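You operate a simulated robot arm through the tools that you are given. There is no shell and no other tool. Be economical: measure what you need, move in short steps, check, and stop when the job is done.

You are at the controls of a simulated two-armed robot. One attempt, no reset.

TASK
Wipe up the spill on the top of the glazing bench with the green cloth and put it back.

Only the result counts: the job must be done as asked and must still hold three seconds after the hand-in. Knocking over, shifting, dropping, spilling or breaking anything else fails it. Flat cloth is picked up by pressing the open fingertips on it (5 to 10 N) and closing them slowly along it; thin cloth reads only 2 to 8 mm in the jaws.

THE ROBOT
Two 7-joint arms with two-finger parallel grippers on one trunk, on a base that drives. Base frame: it is fixed to the floor where the robot stands at the start and does not move with it; the origin is under the middle of the robot, x ahead of it, y to its left, z up; the surface under the hand at the start is at about z = 860. Readings come in mm, degrees, newtons and seconds.
The left shoulder is at the start at [70, 130, 1187], the right one opposite. With the tool pointing down near the work surface each hand reaches from about 200 to 520 mm from the robot's upright axis, wherever it stands, measured 20 degrees to its own side. Payload 1.57 kg a hand.
The TCP of each hand is the grasp point between the finger pads, 30 mm short of the fingertips. In the tool frame z runs along the fingers and y along their closing line. Largest opening 80 mm; finger width 17, thickness 12; the body of the gripper, 40 by 82 mm, starts 80 mm behind the TCP.
Orientation is that of the tool frame in the base frame, as [roll, pitch, yaw] about the fixed x, y, z axes, in that order (R = Rz(yaw) Ry(pitch) Rx(roll)). With the fingers straight down and closing along the base's y, the tool's x points along the base's -x, its y along +y and its z along -z.

THE INTERFACE
- The arms move only by the tool arm_command. It takes "left_moves", "right_moves" or both (then of equal length, played together; a hand with none holds still); each is a list of rows, each a list of 3 entries, a list of its own where there are three numbers: the turn, a rotation vector about the base's x, y, z in degrees, then the shift along the base's x, y, z in m, then the opening in per cent of the stroke, from 0 (shut) to 100 (fully open). In form: [[[ax, ay, az], [x, y, z], claw], ...]. A call has 1 to 8 rows; each row shifts and turns the commanded pose from where the row before left it. A row lasts 0.2 s, in which the tool goes at most 50 mm and 8.6 degrees; a call with a longer step from one row to the next is refused whole, and so is a gripper value outside its range. Where a pose cannot be reached the arm comes as near as it can. A force on the tool above 40 N (or 10 N above the force at the start of the call, whichever is more), or a blocked arm, ends the call early, and 0.2 s more pass. Each finger travels about 108 mm/s and halts on what it meets, pressing with about 34 N; the grip force reading is that of the motor and also rises with nothing between the fingers. The clock runs only during rows and for 0.2 s after the last one: add rows that do not move to give the fingers time. The reply holds the time, the measured pose of the TCP, the force on the tool along the base axes, the opening and the grip force, in the units named above and with some noise, with the torque about the TCP (base axes, N m) and any sound that the robot's microphone picked up, and new pictures: "views" is both (left out), scene, wrist or none (wrist: the cameras of the hands that moved).
- Cameras (640 x 400 px; columns grow to the right, rows downward): "scene" is now at [132, 8.3, 1398.6]; the picture's right is [0.11, -0.99, 0.00], its down [-0.71, -0.08, -0.70] and it looks along [0.70, 0.08, -0.71] (base axes); focal length 265 px, centre (320, 200). "left" rides on the left gripper at [72, 7, -122] in its tool frame; the picture's right is [-0.09, 1.00, 0.00], its down [-0.84, -0.08, -0.54] and it looks along [-0.54, -0.05, 0.84] (tool axes); focal length 238 px, centre (320, 200). "right" rides on the right gripper at [72, -7, -122] in its tool frame; the picture's right is [0.09, 1.00, 0.00], its down [-0.84, 0.08, -0.54] and it looks along [-0.54, 0.05, 0.84] (tool axes); focal length 238 px, centre (320, 200). There is no depth. A picture from a camera that has moved, and an enlarged one, comes with that camera's place and axes in the base frame and with its lens.
- raise_lower(by): slides the trunk up (or, below 0, down) by that many mm; the arms and the scene camera ride with it, the base frame stays. It gives what a move gives, with no picture.
- base_move(legs): drives the robot by 1 to 6 legs, each [ahead, left, turn to the left] in mm, mm and degrees, along the robot's own axes; the way and the turn of a leg run together, so that a leg with both is an arc; at most 1500 mm and 180 degrees a leg. The arms and the cameras ride along, it lands a little off, and it stops where it bumps. It gives what a move gives, and a new picture of the scene camera.
- head_to(pan, tilt): turns the head with the scene camera to pan (to the left, within 86 degrees either way) and tilt (down, from -29 to 69), counted from straight ahead of the robot. It gives what a move gives, and a new picture of the scene camera.
- close_up(camera, box): a new picture of the part [left, top, right, bottom] of that camera's present view, enlarged. No time passes.
- sign_off(): hands the job in; it is judged then, once.

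Work in short steps. Places have to be worked out from the pictures, the camera data and where the tool is seen: move nearer, look again, correct. Check each grasp and each placing, and mend what went wrong. You have 120 turns and 260 pictures in all, those below and enlarged ones among them. Open the grippers and draw the arms clear of the work before you hand the job in, unless the task says otherwise; then end with one line.

The tools are called after "Call:" as name(argument=value, ...) on one line, values as JSON. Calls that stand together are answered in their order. arm_command: Moves the arms, as the interface text tells. Its arguments: {"type":"object","properties":{"left_moves":{"type":"array"},"right_moves":{"type":"array"},"views":{"type":"string","enum":["both","scene","wrist","none"]}},"required":[]} The other tools are called the same way: raise_lower (by) slides the trunk up or down; base_move (legs) drives the base; head_to (pan, tilt) turns the head that bears the scene camera; close_up (camera, box) takes an enlarged picture of a part of a camera's view; sign_off () hands the job in.

At the start:

```text
clock: 0.0
left_position: [421.2, 164.2, 1148.5]
left_ee_rot: [-179.9, 0.0, -179.9]
left_force: [0.6, -0.2, -0.2]
left_torque: [-0.03, 0.0, -0.01]
left_width: 80.1
left_grasp_force: 0.1
right_position: [392.3, -146.7, 1149.9]
right_ee_rot: [179.9, 0.0, -180.0]
right_force: [-1.0, -1.2, -0.5]
right_torque: [-0.01, 0.0, -0.06]
right_width: 80.1
right_grasp_force: 0.0
trunk travel left (down, up): [-825.0, 115.0]
robot x, y, heading: [2.5, 1.3, 0.3]
head pan, tilt: [6.1, 45.2]
```

scene: 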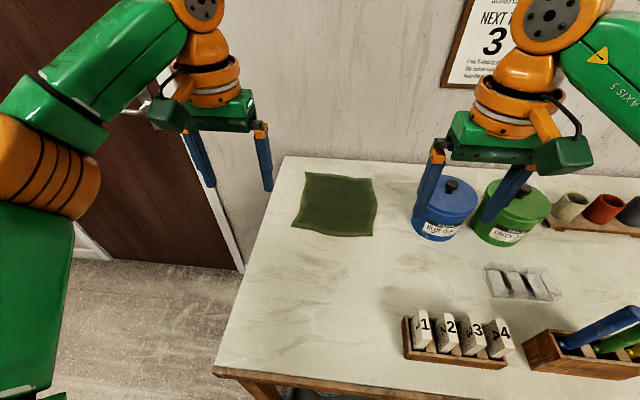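
right: 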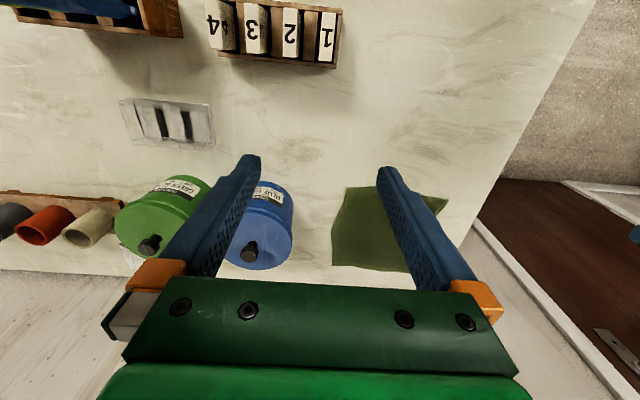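
left: 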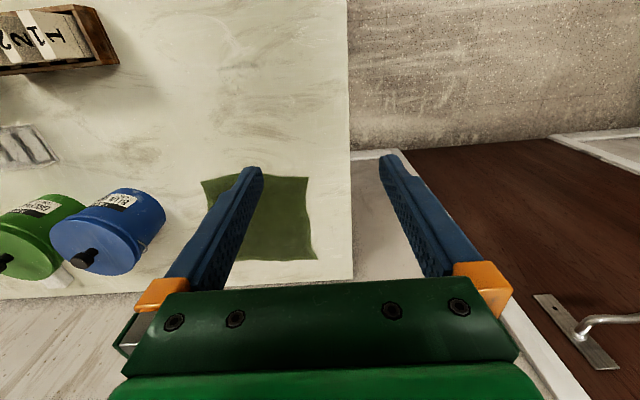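

The bench shows a green cloth, but no obvious spill yet. I'll enlarge the bench view and then look around.

Call:
close_up(camera="scene", box=[210, 150, 430, 400])

Call:
close_up(camera="scene", box=[400, 150, 640, 400])

Call:
head_to(pan=-45, tilt=35)

```text
1.60 times, centred on (320, 275) of scene
camera zoom: at [132.0, 8.3, 1398.6], right [0.11, -0.99, 0.0], down [-0.71, -0.08, -0.7], along [0.7, 0.08, -0.71], focal length 424 px, centre (320, 80)
```

zoom: 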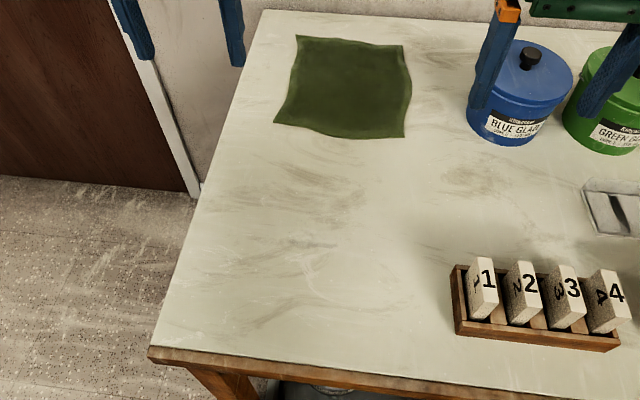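

```text
1.60 times, centred on (520, 275) of scene
camera zoom: at [132.0, 8.3, 1398.6], right [0.11, -0.99, 0.0], down [-0.71, -0.08, -0.7], along [0.7, 0.08, -0.71], focal length 424 px, centre (0, 80)
```

zoom: 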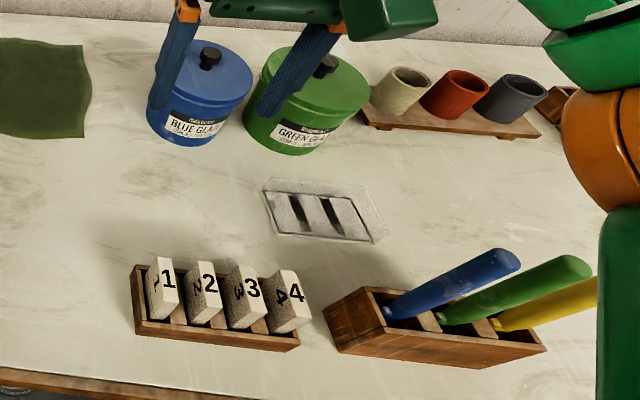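

```text
clock: 1.2
left_position: [421.8, 164.9, 1149.6]
left_ee_rot: [-179.9, -0.1, -179.9]
left_force: [0.8, -0.1, 0.3]
left_torque: [0.0, 0.01, 0.04]
left_width: 80.0
left_grasp_force: 0.0
right_position: [392.2, -146.7, 1150.2]
right_ee_rot: [-180.0, 0.1, 179.9]
right_force: [0.2, 0.0, 0.0]
right_torque: [0.03, 0.0, 0.03]
right_width: 80.0
right_grasp_force: 0.1
trunk travel left (down, up): [-825.0, 115.0]
robot x, y, heading: [1.0, -0.4, -0.0]
head pan, tilt: [-45.0, 35.0]
camera scene: at [113.6, -62.6, 1413.7], right [-0.71, -0.71, 0.0], down [-0.41, 0.41, -0.82], along [0.58, -0.58, -0.57], focal length 265 px, centre (320, 200)
```

scene: 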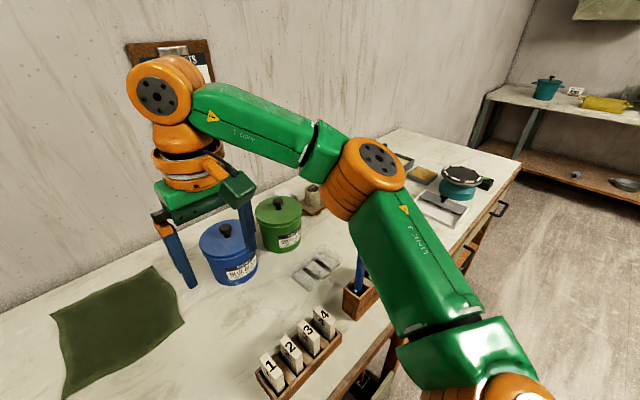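

The bench goes on to the right. I'll look further right and left before deciding.

Call:
head_to(pan=-80, tilt=25)

Call:
head_to(pan=70, tilt=25)

Call:
head_to(pan=0, tilt=0)

Call:
head_to(pan=10, tilt=68)

```text
clock: 2.2
left_position: [422.2, 164.0, 1149.8]
left_ee_rot: [-180.0, -0.1, -179.9]
left_force: [0.1, 1.0, -0.4]
left_torque: [0.01, 0.04, 0.01]
left_width: 80.0
left_grasp_force: 0.1
right_position: [391.6, -146.3, 1149.1]
right_ee_rot: [180.0, -0.1, 180.0]
right_force: [0.3, 0.1, 0.9]
right_torque: [0.01, -0.02, -0.02]
right_width: 80.1
right_grasp_force: 0.1
trunk travel left (down, up): [-825.0, 115.0]
robot x, y, heading: [-0.8, -5.4, -0.0]
head pan, tilt: [-80.0, 25.0]
camera scene: at [67.4, -91.0, 1429.5], right [-0.98, -0.17, 0.0], down [-0.07, 0.42, -0.91], along [0.16, -0.89, -0.42], focal length 265 px, centre (320, 200)
```

scene: 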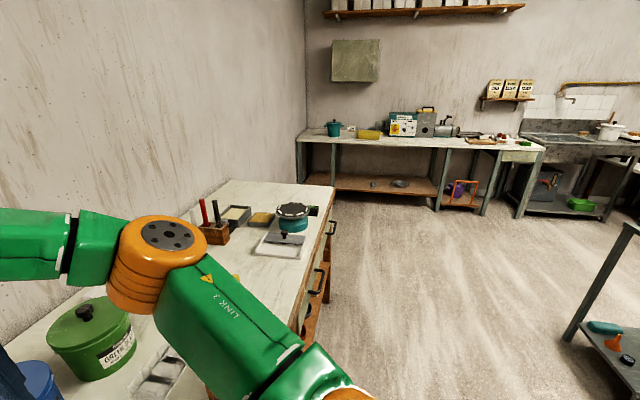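

```text
clock: 4.5
left_position: [421.1, 164.0, 1150.1]
left_ee_rot: [-179.9, 0.0, -179.9]
left_force: [1.2, 0.7, -0.6]
left_torque: [0.03, -0.02, 0.02]
left_width: 79.8
left_grasp_force: 0.1
right_position: [392.4, -146.4, 1149.7]
right_ee_rot: [-180.0, 0.0, 180.0]
right_force: [-0.1, -0.3, 1.0]
right_torque: [0.04, -0.03, 0.01]
right_width: 80.1
right_grasp_force: 0.0
trunk travel left (down, up): [-825.0, 115.0]
robot x, y, heading: [1.0, 1.0, 0.2]
head pan, tilt: [70.0, 25.0]
camera scene: at [82.9, 86.2, 1429.5], right [0.94, -0.34, 0.0], down [-0.14, -0.4, -0.91], along [0.31, 0.85, -0.42], focal length 265 px, centre (320, 200)
```

scene: 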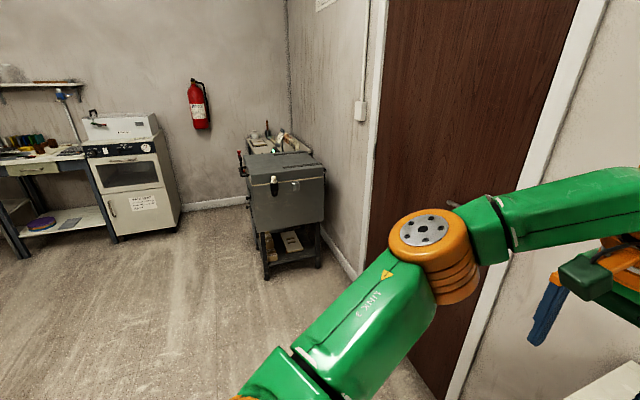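

```text
clock: 6.0
left_position: [421.9, 164.7, 1148.5]
left_ee_rot: [-179.9, -0.2, -179.8]
left_force: [-0.4, -0.6, -0.2]
left_torque: [0.02, 0.03, 0.0]
left_width: 79.8
left_grasp_force: 0.0
right_position: [391.9, -145.9, 1150.2]
right_ee_rot: [-180.0, 0.0, 180.0]
right_force: [0.1, -0.1, -1.0]
right_torque: [0.01, 0.02, -0.02]
right_width: 79.9
right_grasp_force: 0.1
trunk travel left (down, up): [-825.0, 115.0]
robot x, y, heading: [-1.5, 0.5, -0.1]
head pan, tilt: [0.0, 0.0]
camera scene: at [141.3, -0.3, 1469.8], right [0.0, -1.0, 0.0], down [0.0, 0.0, -1.0], along [1.0, 0.0, 0.0], focal length 265 px, centre (320, 200)
```

scene: 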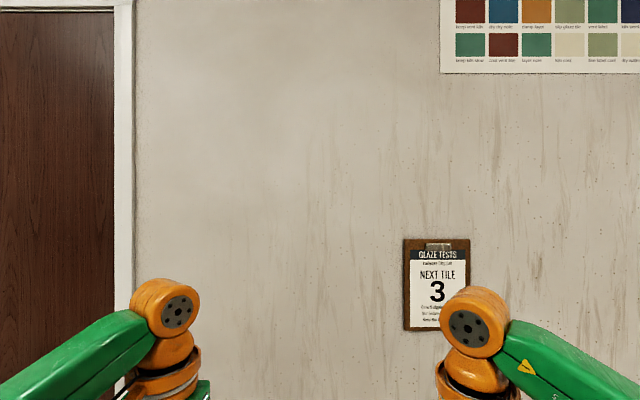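

```text
clock: 7.3
left_position: [422.6, 163.5, 1149.8]
left_ee_rot: [-180.0, -0.1, -179.9]
left_force: [0.2, 0.2, 0.3]
left_torque: [0.0, 0.0, 0.04]
left_width: 80.0
left_grasp_force: 0.0
right_position: [392.0, -145.8, 1149.9]
right_ee_rot: [180.0, 0.0, 180.0]
right_force: [-0.7, -0.1, -0.6]
right_torque: [-0.04, -0.03, 0.01]
right_width: 80.1
right_grasp_force: 0.0
trunk travel left (down, up): [-825.0, 115.0]
robot x, y, heading: [2.8, -3.5, -0.2]
head pan, tilt: [10.0, 68.0]
camera scene: at [107.4, 9.5, 1370.8], right [0.17, -0.98, 0.0], down [-0.91, -0.16, -0.38], along [0.37, 0.07, -0.93], focal length 265 px, centre (320, 200)
```

scene: 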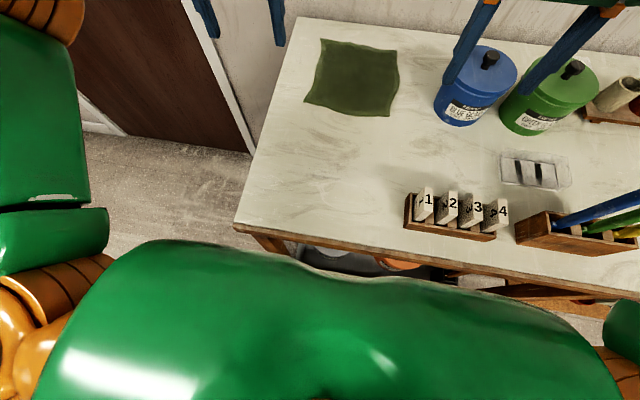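

This is the glazing bench. I'll enlarge its clear area from this angle to find a faint spill.

Call:
close_up(camera="scene", box=[230, 100, 420, 240])

Call:
close_up(camera="left", box=[60, 0, 360, 200])

Call:
close_up(camera="right", box=[200, 0, 560, 220])

```text
2.86 times, centred on (325, 170) of scene
camera zoom: at [107.4, 9.5, 1370.8], right [0.17, -0.98, 0.0], down [-0.91, -0.16, -0.38], along [0.37, 0.07, -0.93], focal length 757 px, centre (306, 286)
```

zoom: 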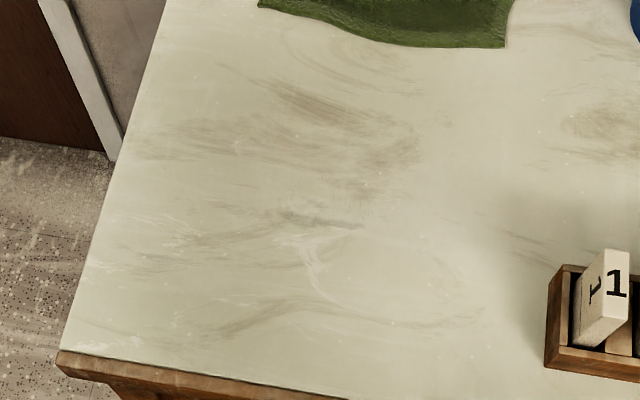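

```text
2.00 times, centred on (210, 100) of left
camera zoom: at [350.3, 171.6, 1270.0], right [0.09, 1.0, 0.0], down [0.84, -0.08, 0.54], along [0.54, -0.05, -0.84], focal length 477 px, centre (540, 400)
```

zoom: 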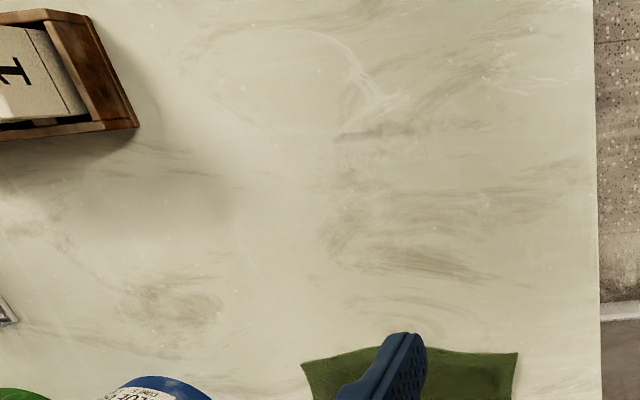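

```text
1.78 times, centred on (380, 110) of right
camera zoom: at [320.1, -153.4, 1272.1], right [-0.09, 1.0, 0.0], down [0.84, 0.08, 0.54], along [0.54, 0.05, -0.84], focal length 424 px, centre (213, 360)
```

zoom: 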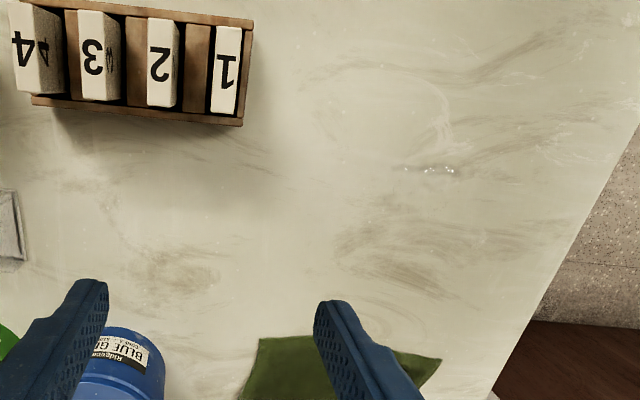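

A greyish streak with glints sits at about (365, 45, 860). The right wrist view and the scene view agree on it. I'll bring the left hand over it for a closer look.

Call:
arm_command(left_moves=[[[0, 0, 0], [-0.016, -0.024, -0.03], 100], [[0, 0, 0], [-0.016, -0.024, -0.03], 100], [[0, 0, 0], [-0.016, -0.024, -0.03], 100], [[0, 0, 0], [-0.016, -0.024, -0.03], 100], [[0, 0, 0], [-0.016, -0.024, -0.03], 100]], views="both")

Call:
close_up(camera="left", box=[160, 0, 480, 200])

```text
clock: 8.6
left_position: [342.5, 42.1, 1000.0]
left_ee_rot: [-179.8, 0.0, -179.7]
left_force: [-0.3, -0.4, 0.0]
left_torque: [0.02, 0.0, -0.01]
left_width: 80.2
left_grasp_force: 0.0
right_position: [392.6, -148.4, 1148.7]
right_ee_rot: [179.9, 0.0, -180.0]
right_force: [-0.2, 0.3, 0.3]
right_torque: [0.01, -0.02, -0.02]
right_width: 79.9
right_grasp_force: 0.1
trunk travel left (down, up): [-825.0, 115.0]
robot x, y, heading: [1.1, 0.3, 0.1]
head pan, tilt: [10.0, 68.0]
camera scene: at [107.2, 8.3, 1370.8], right [0.17, -0.98, 0.0], down [-0.91, -0.16, -0.37], along [0.37, 0.07, -0.93], focal length 265 px, centre (320, 200)
camera left: at [271.1, 48.4, 1119.6], right [0.09, 1.0, 0.0], down [0.84, -0.07, 0.54], along [0.54, -0.05, -0.84], focal length 238 px, centre (320, 200)
```

scene: 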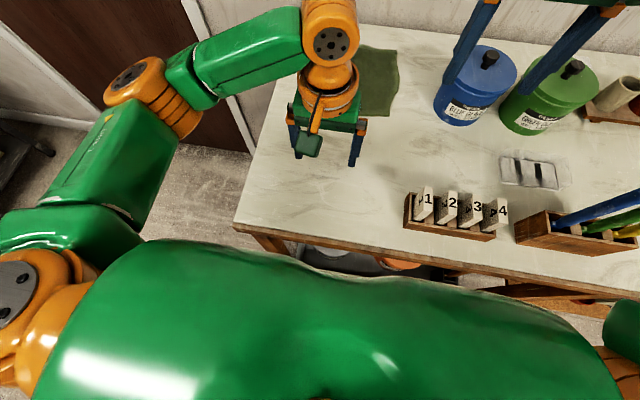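
left: 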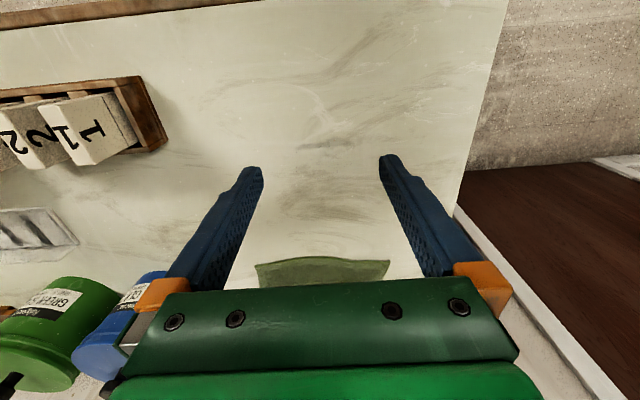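

```text
2.00 times, centred on (320, 100) of left
camera zoom: at [271.1, 48.4, 1119.6], right [0.09, 1.0, 0.0], down [0.84, -0.07, 0.54], along [0.54, -0.05, -0.84], focal length 477 px, centre (320, 400)
```

zoom: 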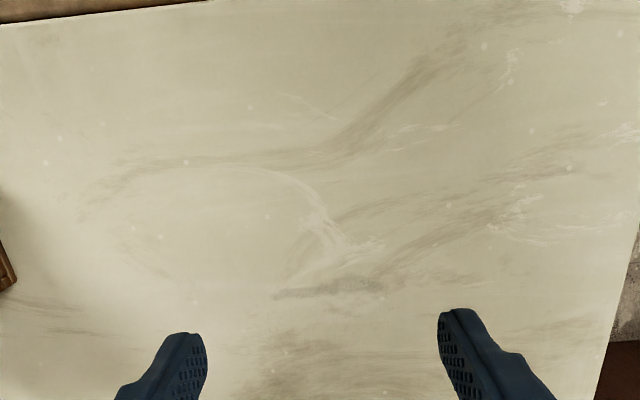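

The grey streak has a different texture from the marble veins. I'll zoom into it, and also look at the right half of the bench.

Call:
close_up(camera="left", box=[270, 110, 390, 185])

Call:
base_move(legs=[[-150, 0, 0], [0, -600, 0]])

Call:
head_to(pan=-30, tilt=45)

Call:
head_to(pan=30, tilt=45)

```text
5.33 times, centred on (330, 148) of left
camera zoom: at [271.1, 48.4, 1119.6], right [0.09, 1.0, 0.0], down [0.84, -0.07, 0.54], along [0.54, -0.05, -0.84], focal length 1271 px, centre (267, 480)
```

zoom: 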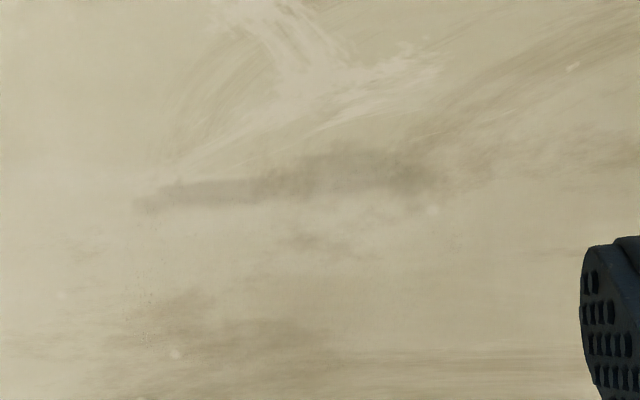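

```text
clock: 12.9
left_position: [196.6, -558.0, 998.6]
left_ee_rot: [-179.8, -0.1, -179.8]
left_force: [0.2, 0.5, -0.4]
left_torque: [0.0, 0.0, -0.02]
left_width: 80.1
left_grasp_force: 0.2
right_position: [245.9, -747.0, 1149.8]
right_ee_rot: [-179.8, 0.0, -179.9]
right_force: [0.7, 0.2, 0.2]
right_torque: [-0.05, 0.01, 0.03]
right_width: 79.8
right_grasp_force: 0.0
trunk travel left (down, up): [-825.0, 115.0]
robot x, y, heading: [-146.9, -600.6, 0.1]
head pan, tilt: [10.0, 68.0]
camera scene: at [-38.6, -590.6, 1370.8], right [0.17, -0.98, 0.0], down [-0.91, -0.16, -0.37], along [0.37, 0.06, -0.93], focal length 265 px, centre (320, 200)
```

scene: 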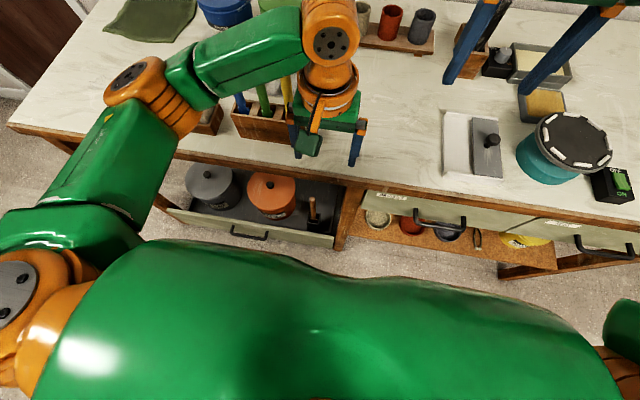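

```text
clock: 14.0
left_position: [197.4, -558.8, 998.7]
left_ee_rot: [-179.9, 0.0, -179.7]
left_force: [-0.5, 0.4, -0.2]
left_torque: [-0.02, 0.0, 0.02]
left_width: 79.9
left_grasp_force: 0.0
right_position: [246.6, -748.9, 1149.5]
right_ee_rot: [180.0, 0.0, -179.9]
right_force: [-0.5, 0.3, 1.4]
right_torque: [0.04, -0.01, 0.02]
right_width: 80.0
right_grasp_force: 0.1
trunk travel left (down, up): [-825.0, 115.0]
robot x, y, heading: [-146.4, -597.4, 0.0]
head pan, tilt: [-30.0, 45.0]
camera scene: at [-24.2, -642.2, 1398.9], right [-0.5, -0.87, 0.0], down [-0.61, 0.35, -0.71], along [0.61, -0.35, -0.71], focal length 265 px, centre (320, 200)
```

scene: 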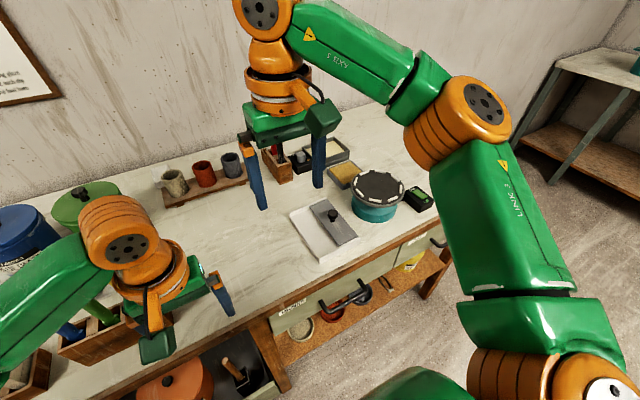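

```text
clock: 15.3
left_position: [197.6, -558.7, 999.7]
left_ee_rot: [-179.9, -0.1, -179.8]
left_force: [0.2, 0.0, 0.1]
left_torque: [-0.02, -0.04, 0.01]
left_width: 80.0
left_grasp_force: 0.0
right_position: [246.4, -747.6, 1149.9]
right_ee_rot: [-180.0, 0.0, -179.9]
right_force: [0.0, -0.8, 0.1]
right_torque: [0.01, 0.0, -0.01]
right_width: 80.0
right_grasp_force: 0.1
trunk travel left (down, up): [-825.0, 115.0]
robot x, y, heading: [-142.4, -599.3, 0.0]
head pan, tilt: [30.0, 45.0]
camera scene: at [-24.2, -561.2, 1398.9], right [0.5, -0.87, 0.0], down [-0.61, -0.35, -0.71], along [0.61, 0.35, -0.71], focal length 265 px, centre (320, 200)
```

scene: 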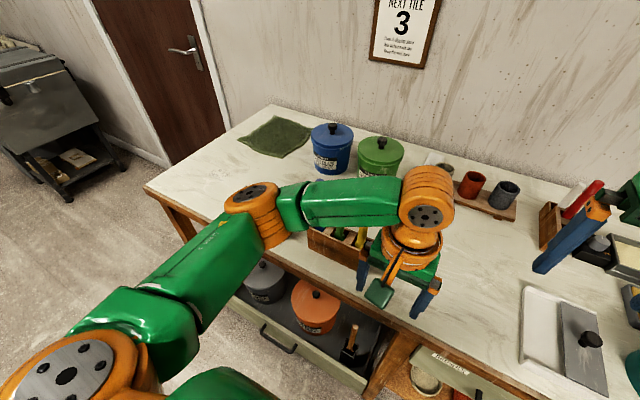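

No coloured spill shows on the right half. I'll zoom in on it, and on the left-hand area from this grazing angle.

Call:
close_up(camera="scene", box=[140, 100, 380, 250])

Call:
close_up(camera="scene", box=[400, 200, 640, 350])

Call:
close_up(camera="right", box=[0, 0, 640, 400])

```text
2.67 times, centred on (260, 175) of scene
camera zoom: at [-24.2, -561.2, 1398.9], right [0.5, -0.87, 0.0], down [-0.61, -0.35, -0.71], along [0.61, 0.35, -0.71], focal length 707 px, centre (480, 267)
```

zoom: 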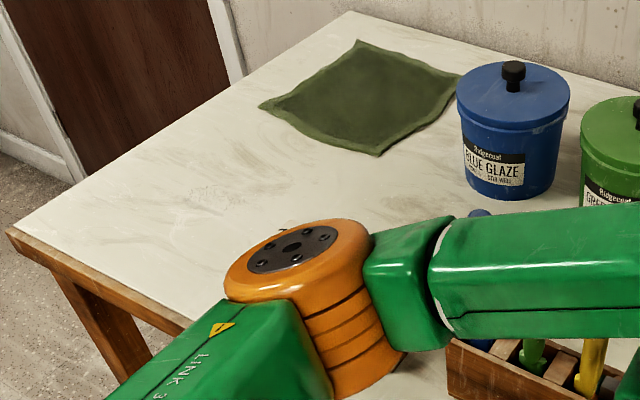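

```text
2.67 times, centred on (520, 275) of scene
camera zoom: at [-24.2, -561.2, 1398.9], right [0.5, -0.87, 0.0], down [-0.61, -0.35, -0.71], along [0.61, 0.35, -0.71], focal length 707 px, centre (-213, 0)
```

zoom: 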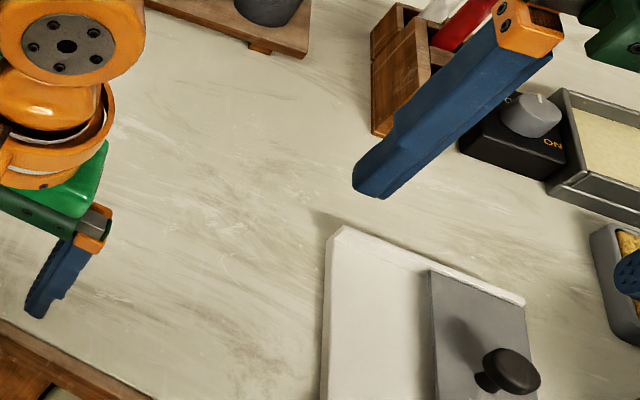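

```text
1.00 times, centred on (320, 200) of right (not enlarged: the box is as wide or as high as the picture)
camera zoom: at [174.3, -754.7, 1272.1], right [-0.09, 1.0, 0.0], down [0.84, 0.08, 0.54], along [0.54, 0.05, -0.84], focal length 238 px, centre (320, 200)
```

zoom: 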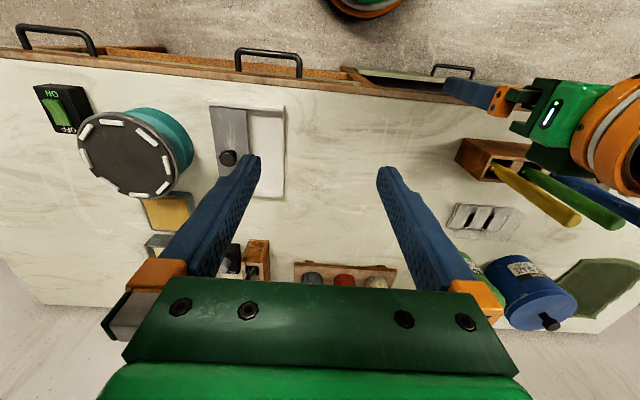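

A speckled wet-looking patch shows at (215,195) in the zoom, which works out to about (385, 40). That matches the streak, so I'll enlarge it.

Call:
close_up(camera="scene", box=[190, 150, 270, 200])

```text
8.00 times, centred on (230, 175) of scene
camera zoom: at [-24.2, -561.2, 1398.9], right [0.5, -0.87, 0.0], down [-0.61, -0.35, -0.71], along [0.61, 0.35, -0.71], focal length 2120 px, centre (1040, 400)
```

zoom: 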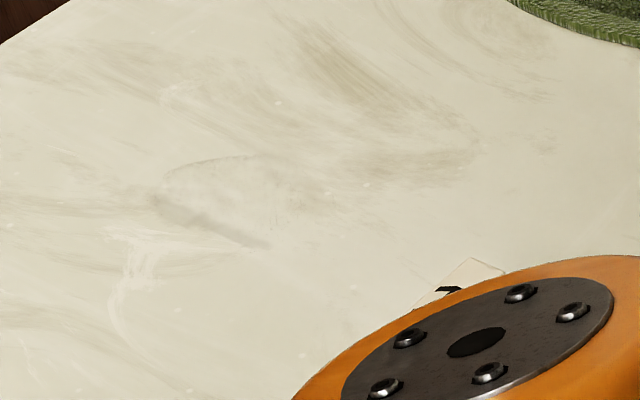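

The clear puddle is bounded by that streak, at about x 355-400 and y 5-70. I'll go round to the left end of the bench, where both the cloth and the puddle are within reach.

Call:
base_move(legs=[[0, 1090, 0], [0, 0, -90], [0, 600, 0]])

Call:
head_to(pan=5, tilt=50)

```text
clock: 27.6
left_position: [508.5, 120.7, 999.9]
left_ee_rot: [-179.9, -0.1, 91.0]
left_force: [-1.1, -0.4, 0.5]
left_torque: [0.02, 0.0, -0.02]
left_width: 80.2
left_grasp_force: 0.1
right_position: [319.0, 70.3, 1149.5]
right_ee_rot: [179.9, 0.1, 91.0]
right_force: [-0.6, 0.5, 0.0]
right_torque: [0.01, -0.03, -0.01]
right_width: 80.3
right_grasp_force: 0.0
trunk travel left (down, up): [-825.0, 115.0]
robot x, y, heading: [460.7, 462.1, -89.0]
head pan, tilt: [30.0, 45.0]
camera scene: at [502.7, 342.9, 1398.9], right [-0.86, -0.51, 0.0], down [-0.36, 0.61, -0.71], along [0.36, -0.61, -0.71], focal length 265 px, centre (320, 200)
```

scene: 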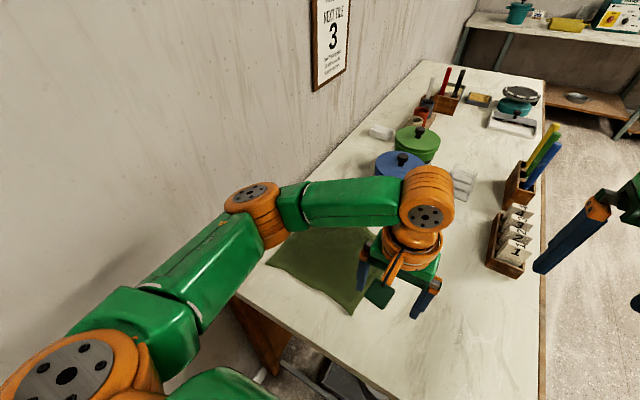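

```text
clock: 28.4
left_position: [508.9, 121.7, 999.6]
left_ee_rot: [-179.9, 0.0, 91.2]
left_force: [0.5, -0.1, -0.8]
left_torque: [0.0, -0.02, 0.01]
left_width: 80.0
left_grasp_force: 0.0
right_position: [320.5, 69.5, 1149.7]
right_ee_rot: [-180.0, 0.1, 91.1]
right_force: [0.3, -0.2, 0.5]
right_torque: [-0.02, -0.01, 0.0]
right_width: 80.0
right_grasp_force: 0.0
trunk travel left (down, up): [-825.0, 115.0]
robot x, y, heading: [457.7, 465.1, -89.0]
head pan, tilt: [5.0, 50.0]
camera scene: at [470.6, 336.2, 1392.0], right [-0.99, -0.1, 0.0], down [-0.08, 0.76, -0.64], along [0.07, -0.64, -0.77], focal length 265 px, centre (320, 200)
```

scene: 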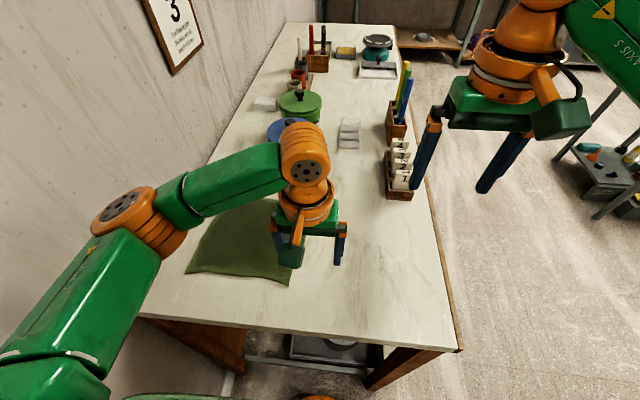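

The cloth's near edge is at y≈123 from x=550 to 777, which agrees with my estimate. I'll zoom in on the puddle from this side.

Call:
close_up(camera="scene", box=[320, 200, 464, 290])

Call:
close_up(camera="right", box=[0, 0, 640, 400])

Call:
close_up(camera="left", box=[0, 0, 640, 400])

```text
4.44 times, centred on (392, 245) of scene
camera zoom: at [470.6, 336.2, 1392.0], right [-0.99, -0.1, 0.0], down [-0.08, 0.76, -0.64], along [0.07, -0.64, -0.77], focal length 1178 px, centre (0, 0)
```

zoom: 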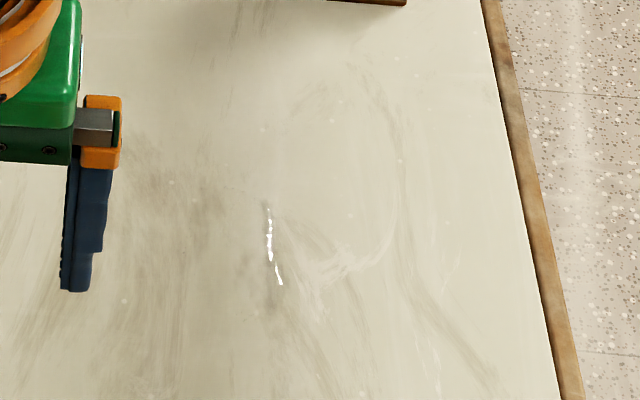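

```text
1.00 times, centred on (320, 200) of right (not enlarged: the box is as wide or as high as the picture)
camera zoom: at [313.0, 141.1, 1272.2], right [0.99, 0.11, 0.0], down [0.09, -0.84, 0.54], along [0.06, -0.54, -0.84], focal length 238 px, centre (320, 200)
```

zoom: 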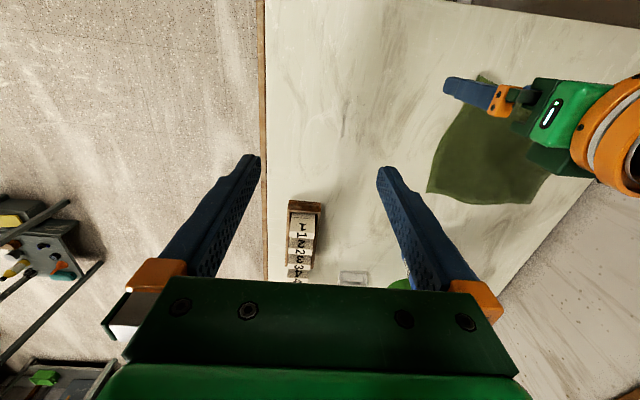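

```text
1.00 times, centred on (320, 200) of left (not enlarged: the box is as wide or as high as the picture)
camera zoom: at [514.8, 193.5, 1119.8], right [1.0, -0.07, 0.0], down [-0.06, -0.84, 0.54], along [-0.04, -0.54, -0.84], focal length 238 px, centre (320, 200)
```

zoom: 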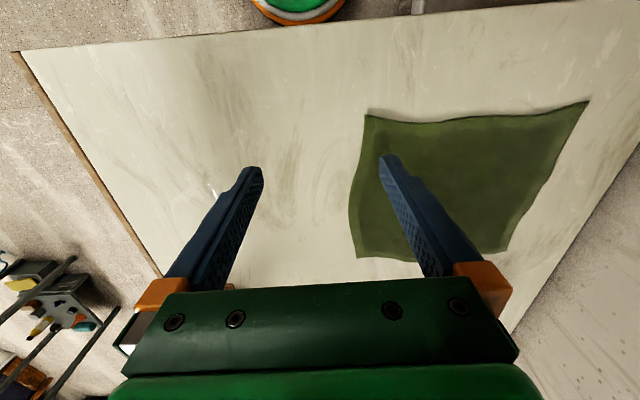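

There are clear wet highlights along x≈366, y 16-60. I'll lower the right wrist camera near the puddle and move the left hand over towards the cloth.

Call:
arm_command(right_moves=[[[0, 0, 0], [0.011, 0.005, -0.038], 100], [[0, 0, 0], [0.011, 0.005, -0.038], 100], [[0, 0, 0], [0.011, 0.005, -0.038], 100], [[0, 0, 0], [0.011, 0.005, -0.038], 100], [[0, 0, 0], [0.011, 0.005, -0.038], 100]], left_moves=[[[0, 0, 0], [0.02, 0, 0.012], 100], [[0, 0, 0], [0.02, 0, 0.012], 100], [[0, 0, 0], [0.02, 0, 0.012], 100], [[0, 0, 0], [0.02, 0, 0.012], 100], [[0, 0, 0], [0.02, 0, 0.012], 100]])

Call:
close_up(camera="right", box=[200, 80, 440, 230])

Call:
close_up(camera="scene", box=[320, 200, 464, 290])

```text
clock: 29.6
left_position: [609.3, 122.6, 1059.5]
left_ee_rot: [-179.9, 0.0, 91.1]
left_force: [0.1, 0.6, -1.0]
left_torque: [0.0, 0.02, 0.0]
left_width: 79.8
left_grasp_force: 0.0
right_position: [376.8, 94.9, 959.9]
right_ee_rot: [-180.0, -0.1, 91.1]
right_force: [0.1, -0.7, -0.2]
right_torque: [-0.01, 0.03, -0.02]
right_width: 80.1
right_grasp_force: 0.0
trunk travel left (down, up): [-825.0, 115.0]
robot x, y, heading: [461.0, 463.0, -88.9]
head pan, tilt: [5.0, 50.0]
camera scene: at [471.5, 336.2, 1392.0], right [-0.99, -0.1, 0.0], down [-0.08, 0.76, -0.64], along [0.07, -0.64, -0.77], focal length 265 px, centre (320, 200)
camera right: at [369.1, 167.2, 1081.8], right [0.99, 0.11, 0.0], down [0.09, -0.84, 0.54], along [0.06, -0.54, -0.84], focal length 238 px, centre (320, 200)
camera left: at [615.0, 195.1, 1180.4], right [1.0, -0.07, 0.0], down [-0.06, -0.84, 0.54], along [-0.04, -0.54, -0.84], focal length 238 px, centre (320, 200)
```

scene: 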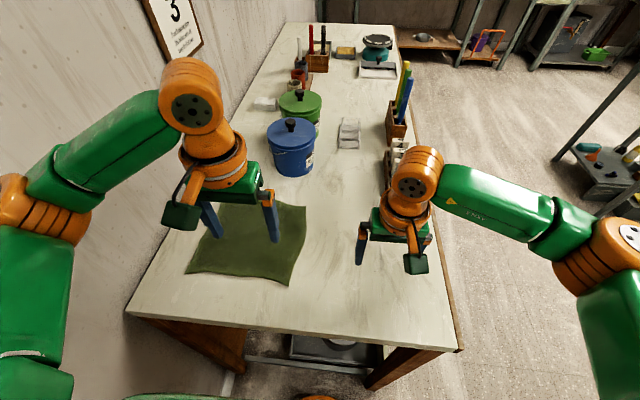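
right: 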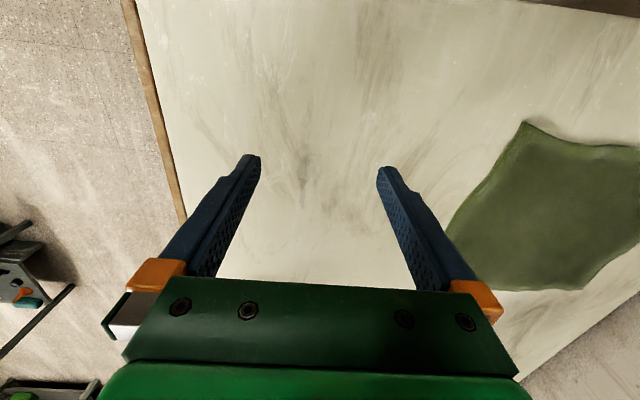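
left: 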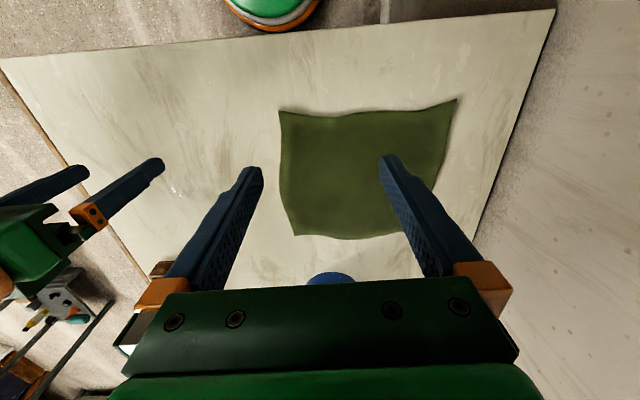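

```text
2.67 times, centred on (320, 155) of right
camera zoom: at [369.1, 167.2, 1081.8], right [0.99, 0.11, 0.0], down [0.09, -0.84, 0.54], along [0.06, -0.54, -0.84], focal length 636 px, centre (320, 320)
```

zoom: 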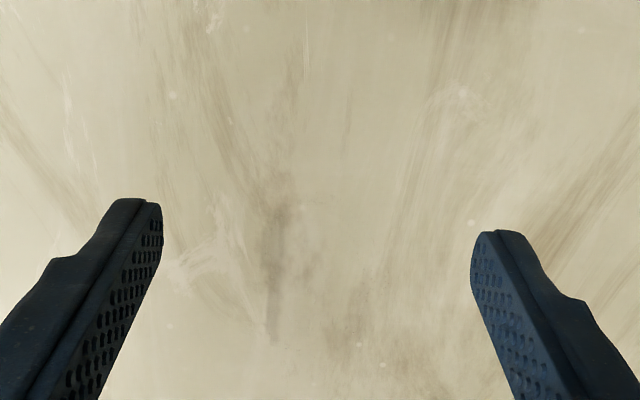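

```text
4.44 times, centred on (392, 245) of scene
camera zoom: at [471.5, 336.2, 1392.0], right [-0.99, -0.1, 0.0], down [-0.08, 0.76, -0.64], along [0.07, -0.64, -0.77], focal length 1178 px, centre (0, 0)
```

zoom: 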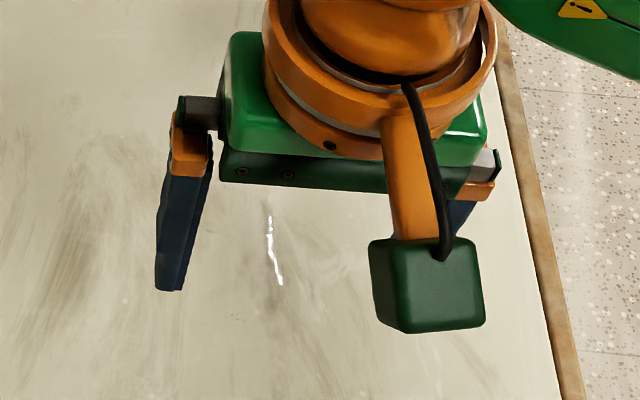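

I'll enlarge the streak area in the right wrist camera to see how far the puddle extends.

Call:
close_up(camera="right", box=[264, 140, 376, 210])

Call:
close_up(camera="left", box=[140, 160, 220, 210])

```text
5.71 times, centred on (320, 175) of right
camera zoom: at [369.1, 167.2, 1081.8], right [0.99, 0.11, 0.0], down [0.09, -0.84, 0.54], along [0.06, -0.54, -0.84], focal length 1362 px, centre (320, 343)
```

zoom: 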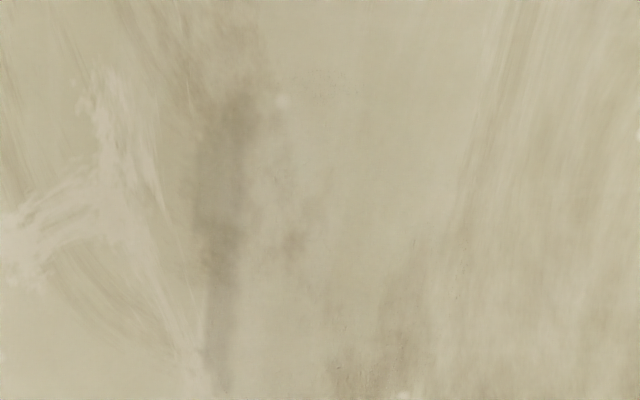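

```text
8.00 times, centred on (180, 185) of left
camera zoom: at [615.0, 195.1, 1180.4], right [1.0, -0.07, 0.0], down [-0.06, -0.84, 0.54], along [-0.04, -0.54, -0.84], focal length 1907 px, centre (1440, 320)
```

zoom: 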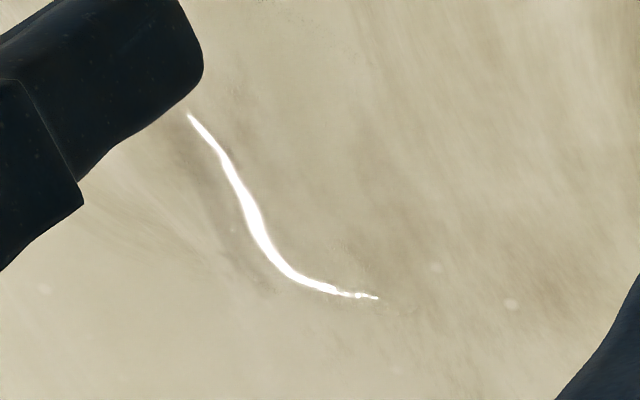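

The left wrist view shows a bright rim. The puddle is a low dome covering roughly x 362-405, y 5-80. I'll put the left hand over the middle of the cloth's -x edge with the fingers half open, and draw the right hand away.

Call:
arm_command(left_moves=[[[0, 0, 0], [-0.006, -0.026, -0.034], 50], [[0, 0, 0], [-0.006, -0.026, -0.034], 50], [[0, 0, 0], [-0.006, -0.025, -0.034], 50], [[0, 0, 0], [-0.006, -0.025, -0.034], 50]], right_moves=[[[0, 0, 0], [-0.018, 0.012, 0.042], 100], [[0, 0, 0], [-0.018, 0.012, 0.042], 100], [[0, 0, 0], [-0.018, 0.012, 0.042], 100], [[0, 0, 0], [-0.018, 0.012, 0.042], 100]])

```text
clock: 30.6
left_position: [581.7, 22.5, 926.0]
left_ee_rot: [180.0, -0.1, 91.0]
left_force: [-0.6, -0.4, -0.9]
left_torque: [-0.01, 0.01, -0.01]
left_width: 40.1
left_grasp_force: 0.1
right_position: [305.3, 141.1, 1128.7]
right_ee_rot: [-180.0, 0.1, 91.0]
right_force: [-0.6, 0.0, 0.5]
right_torque: [-0.05, 0.02, 0.01]
right_width: 80.1
right_grasp_force: 0.1
trunk travel left (down, up): [-825.0, 115.0]
robot x, y, heading: [459.1, 464.0, -88.8]
head pan, tilt: [5.0, 50.0]
camera scene: at [468.8, 336.5, 1392.0], right [-0.99, -0.1, 0.0], down [-0.08, 0.76, -0.64], along [0.07, -0.64, -0.77], focal length 265 px, centre (320, 200)
camera right: at [297.2, 212.9, 1251.2], right [0.99, 0.11, 0.0], down [0.09, -0.84, 0.54], along [0.06, -0.54, -0.84], focal length 238 px, centre (320, 200)
camera left: at [587.5, 93.5, 1046.0], right [1.0, -0.07, 0.0], down [-0.06, -0.84, 0.54], along [-0.04, -0.54, -0.84], focal length 238 px, centre (320, 200)
```

scene: 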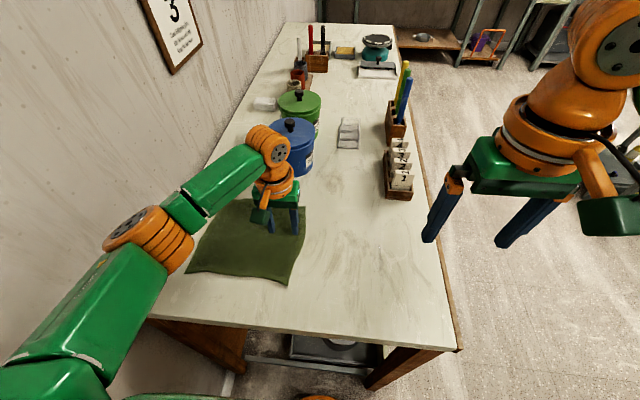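
right: 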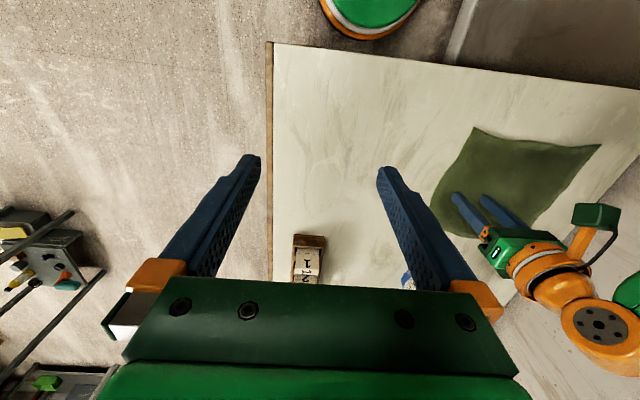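
left: 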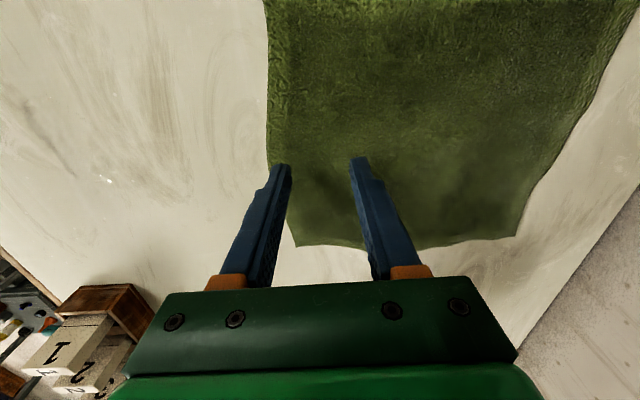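

The tips are above the cloth, with the left one close to its edge. I'll shift 8 mm inward and go down to just above contact.

Call:
arm_command(left_moves=[[[0, 0, 0], [0.008, 0, -0.015], 50], [[0, 0, 0], [0, 0, -0.013], 50], [[0, 0, 0], [0, 0, -0.004], 50], [[0, 0, 0], [0, 0, 0], 50]], views="none")

```text
clock: 31.6
left_position: [591.0, 20.8, 893.9]
left_ee_rot: [-179.9, 0.1, 91.1]
left_force: [1.7, -1.2, 11.6]
left_torque: [-0.04, -0.1, 0.0]
left_width: 39.7
left_grasp_force: 0.1
right_position: [305.4, 141.8, 1130.1]
right_ee_rot: [-179.9, 0.2, 91.0]
right_force: [-0.4, 0.6, 0.2]
right_torque: [-0.05, -0.02, -0.01]
right_width: 80.1
right_grasp_force: 0.1
trunk travel left (down, up): [-825.0, 115.0]
robot x, y, heading: [463.2, 463.8, -89.1]
head pan, tilt: [5.0, 50.0]
```

Contact is made at 11.6 N. I'll ease off slightly and close slowly.

Call:
arm_command(left_moves=[[[0, 0, 0], [0, 0, -0.0], 46], [[0, 0, 0], [0, 0, 0.0005], 40], [[0, 0, 0], [0, 0, 0], 34], [[0, 0, 0], [0, 0, 0], 28], [[0, 0, 0], [0, 0, 0], 22], [[0, 0, 0], [0, 0, 0], 16], [[0, 0, 0], [0, 0, 0], 10], [[0, 0, 0], [0, 0, 0], 5]], views="wrist")

Call:
arm_command(left_moves=[[[0, 0, 0], [0, 0, 0], 0], [[0, 0, 0], [0, 0, 0], 0], [[0, 0, 0], [0, 0, 0], 0]], views="wrist")

```text
clock: 33.4
left_position: [592.2, 20.7, 894.8]
left_ee_rot: [-179.9, 0.0, 91.1]
left_force: [0.5, 0.9, 7.6]
left_torque: [-0.01, -0.04, -0.02]
left_width: 4.9
left_grasp_force: 17.4
right_position: [306.1, 141.3, 1128.6]
right_ee_rot: [180.0, 0.1, 91.0]
right_force: [-0.6, -0.2, 0.4]
right_torque: [0.06, 0.03, -0.04]
right_width: 80.0
right_grasp_force: 0.1
trunk travel left (down, up): [-825.0, 115.0]
robot x, y, heading: [461.1, 462.9, -89.1]
head pan, tilt: [5.0, 50.0]
camera left: at [597.5, 93.6, 1013.9], right [1.0, -0.07, 0.0], down [-0.06, -0.84, 0.54], along [-0.04, -0.54, -0.84], focal length 238 px, centre (320, 200)
```

left: 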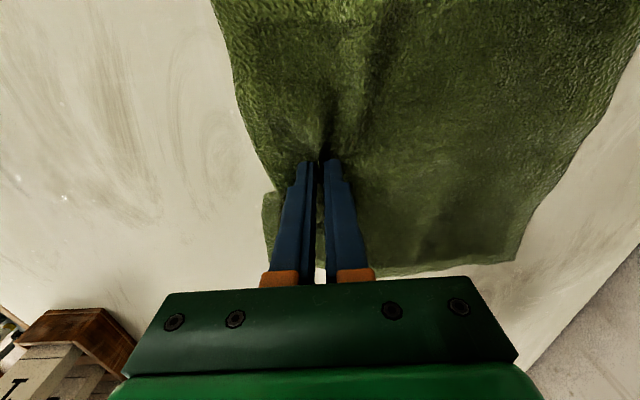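

```text
clock: 34.2
left_position: [591.6, 20.6, 893.2]
left_ee_rot: [180.0, 0.1, 91.1]
left_force: [-0.4, 0.2, 4.1]
left_torque: [0.01, -0.01, -0.01]
left_width: 4.0
left_grasp_force: 24.7
right_position: [305.9, 140.5, 1129.0]
right_ee_rot: [180.0, 0.2, 90.9]
right_force: [-0.5, 0.5, -0.3]
right_torque: [0.0, 0.03, 0.04]
right_width: 80.2
right_grasp_force: 0.1
trunk travel left (down, up): [-825.0, 115.0]
robot x, y, heading: [463.2, 462.3, -89.0]
head pan, tilt: [5.0, 50.0]
camera left: at [597.3, 93.5, 1013.9], right [1.0, -0.07, 0.0], down [-0.06, -0.84, 0.54], along [-0.04, -0.54, -0.84], focal length 238 px, centre (320, 200)
```

left: 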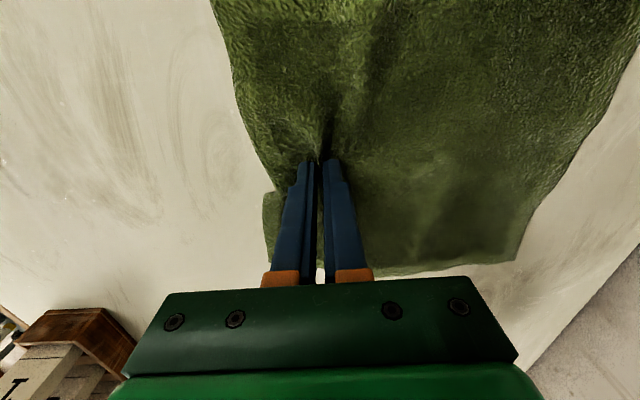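

Reading 4 mm, so the cloth is gripped. I'll lift 8 mm and drag it towards the puddle, stopping at x≈450.

Call:
arm_command(left_moves=[[[0, 0, 0], [0, 0, 0.008], 0], [[0, 0, 0], [-0.035, 0.005, 0], 0], [[0, 0, 0], [-0.035, 0.005, 0], 0], [[0, 0, 0], [-0.035, 0.005, 0], 0], [[0, 0, 0], [-0.035, 0.005, 0], 0], [[0, 0, 0], [0, 0, 0], 0]])

```text
clock: 35.6
left_position: [451.0, 39.4, 899.8]
left_ee_rot: [-180.0, -0.2, 91.1]
left_force: [-1.1, 0.4, 0.4]
left_torque: [0.03, 0.02, -0.01]
left_width: 3.8
left_grasp_force: 24.6
right_position: [306.1, 141.0, 1128.8]
right_ee_rot: [180.0, 0.0, 91.0]
right_force: [0.5, 0.2, 0.9]
right_torque: [0.0, -0.03, -0.03]
right_width: 79.8
right_grasp_force: 0.2
trunk travel left (down, up): [-825.0, 115.0]
robot x, y, heading: [460.6, 466.9, -89.2]
head pan, tilt: [5.0, 50.0]
camera scene: at [470.6, 336.1, 1392.0], right [-0.99, -0.1, 0.0], down [-0.08, 0.76, -0.64], along [0.07, -0.64, -0.77], focal length 265 px, centre (320, 200)
camera left: at [456.5, 112.8, 1020.5], right [1.0, -0.07, 0.0], down [-0.06, -0.84, 0.54], along [-0.04, -0.54, -0.84], focal length 238 px, centre (320, 200)
```

scene: 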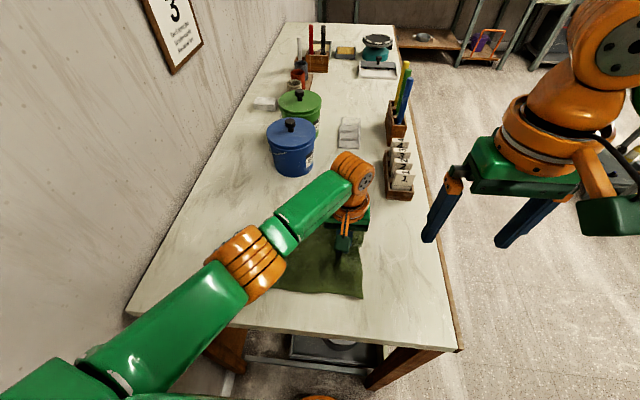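
left: 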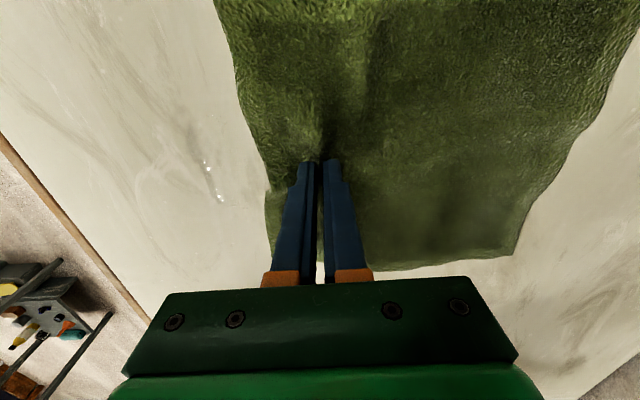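

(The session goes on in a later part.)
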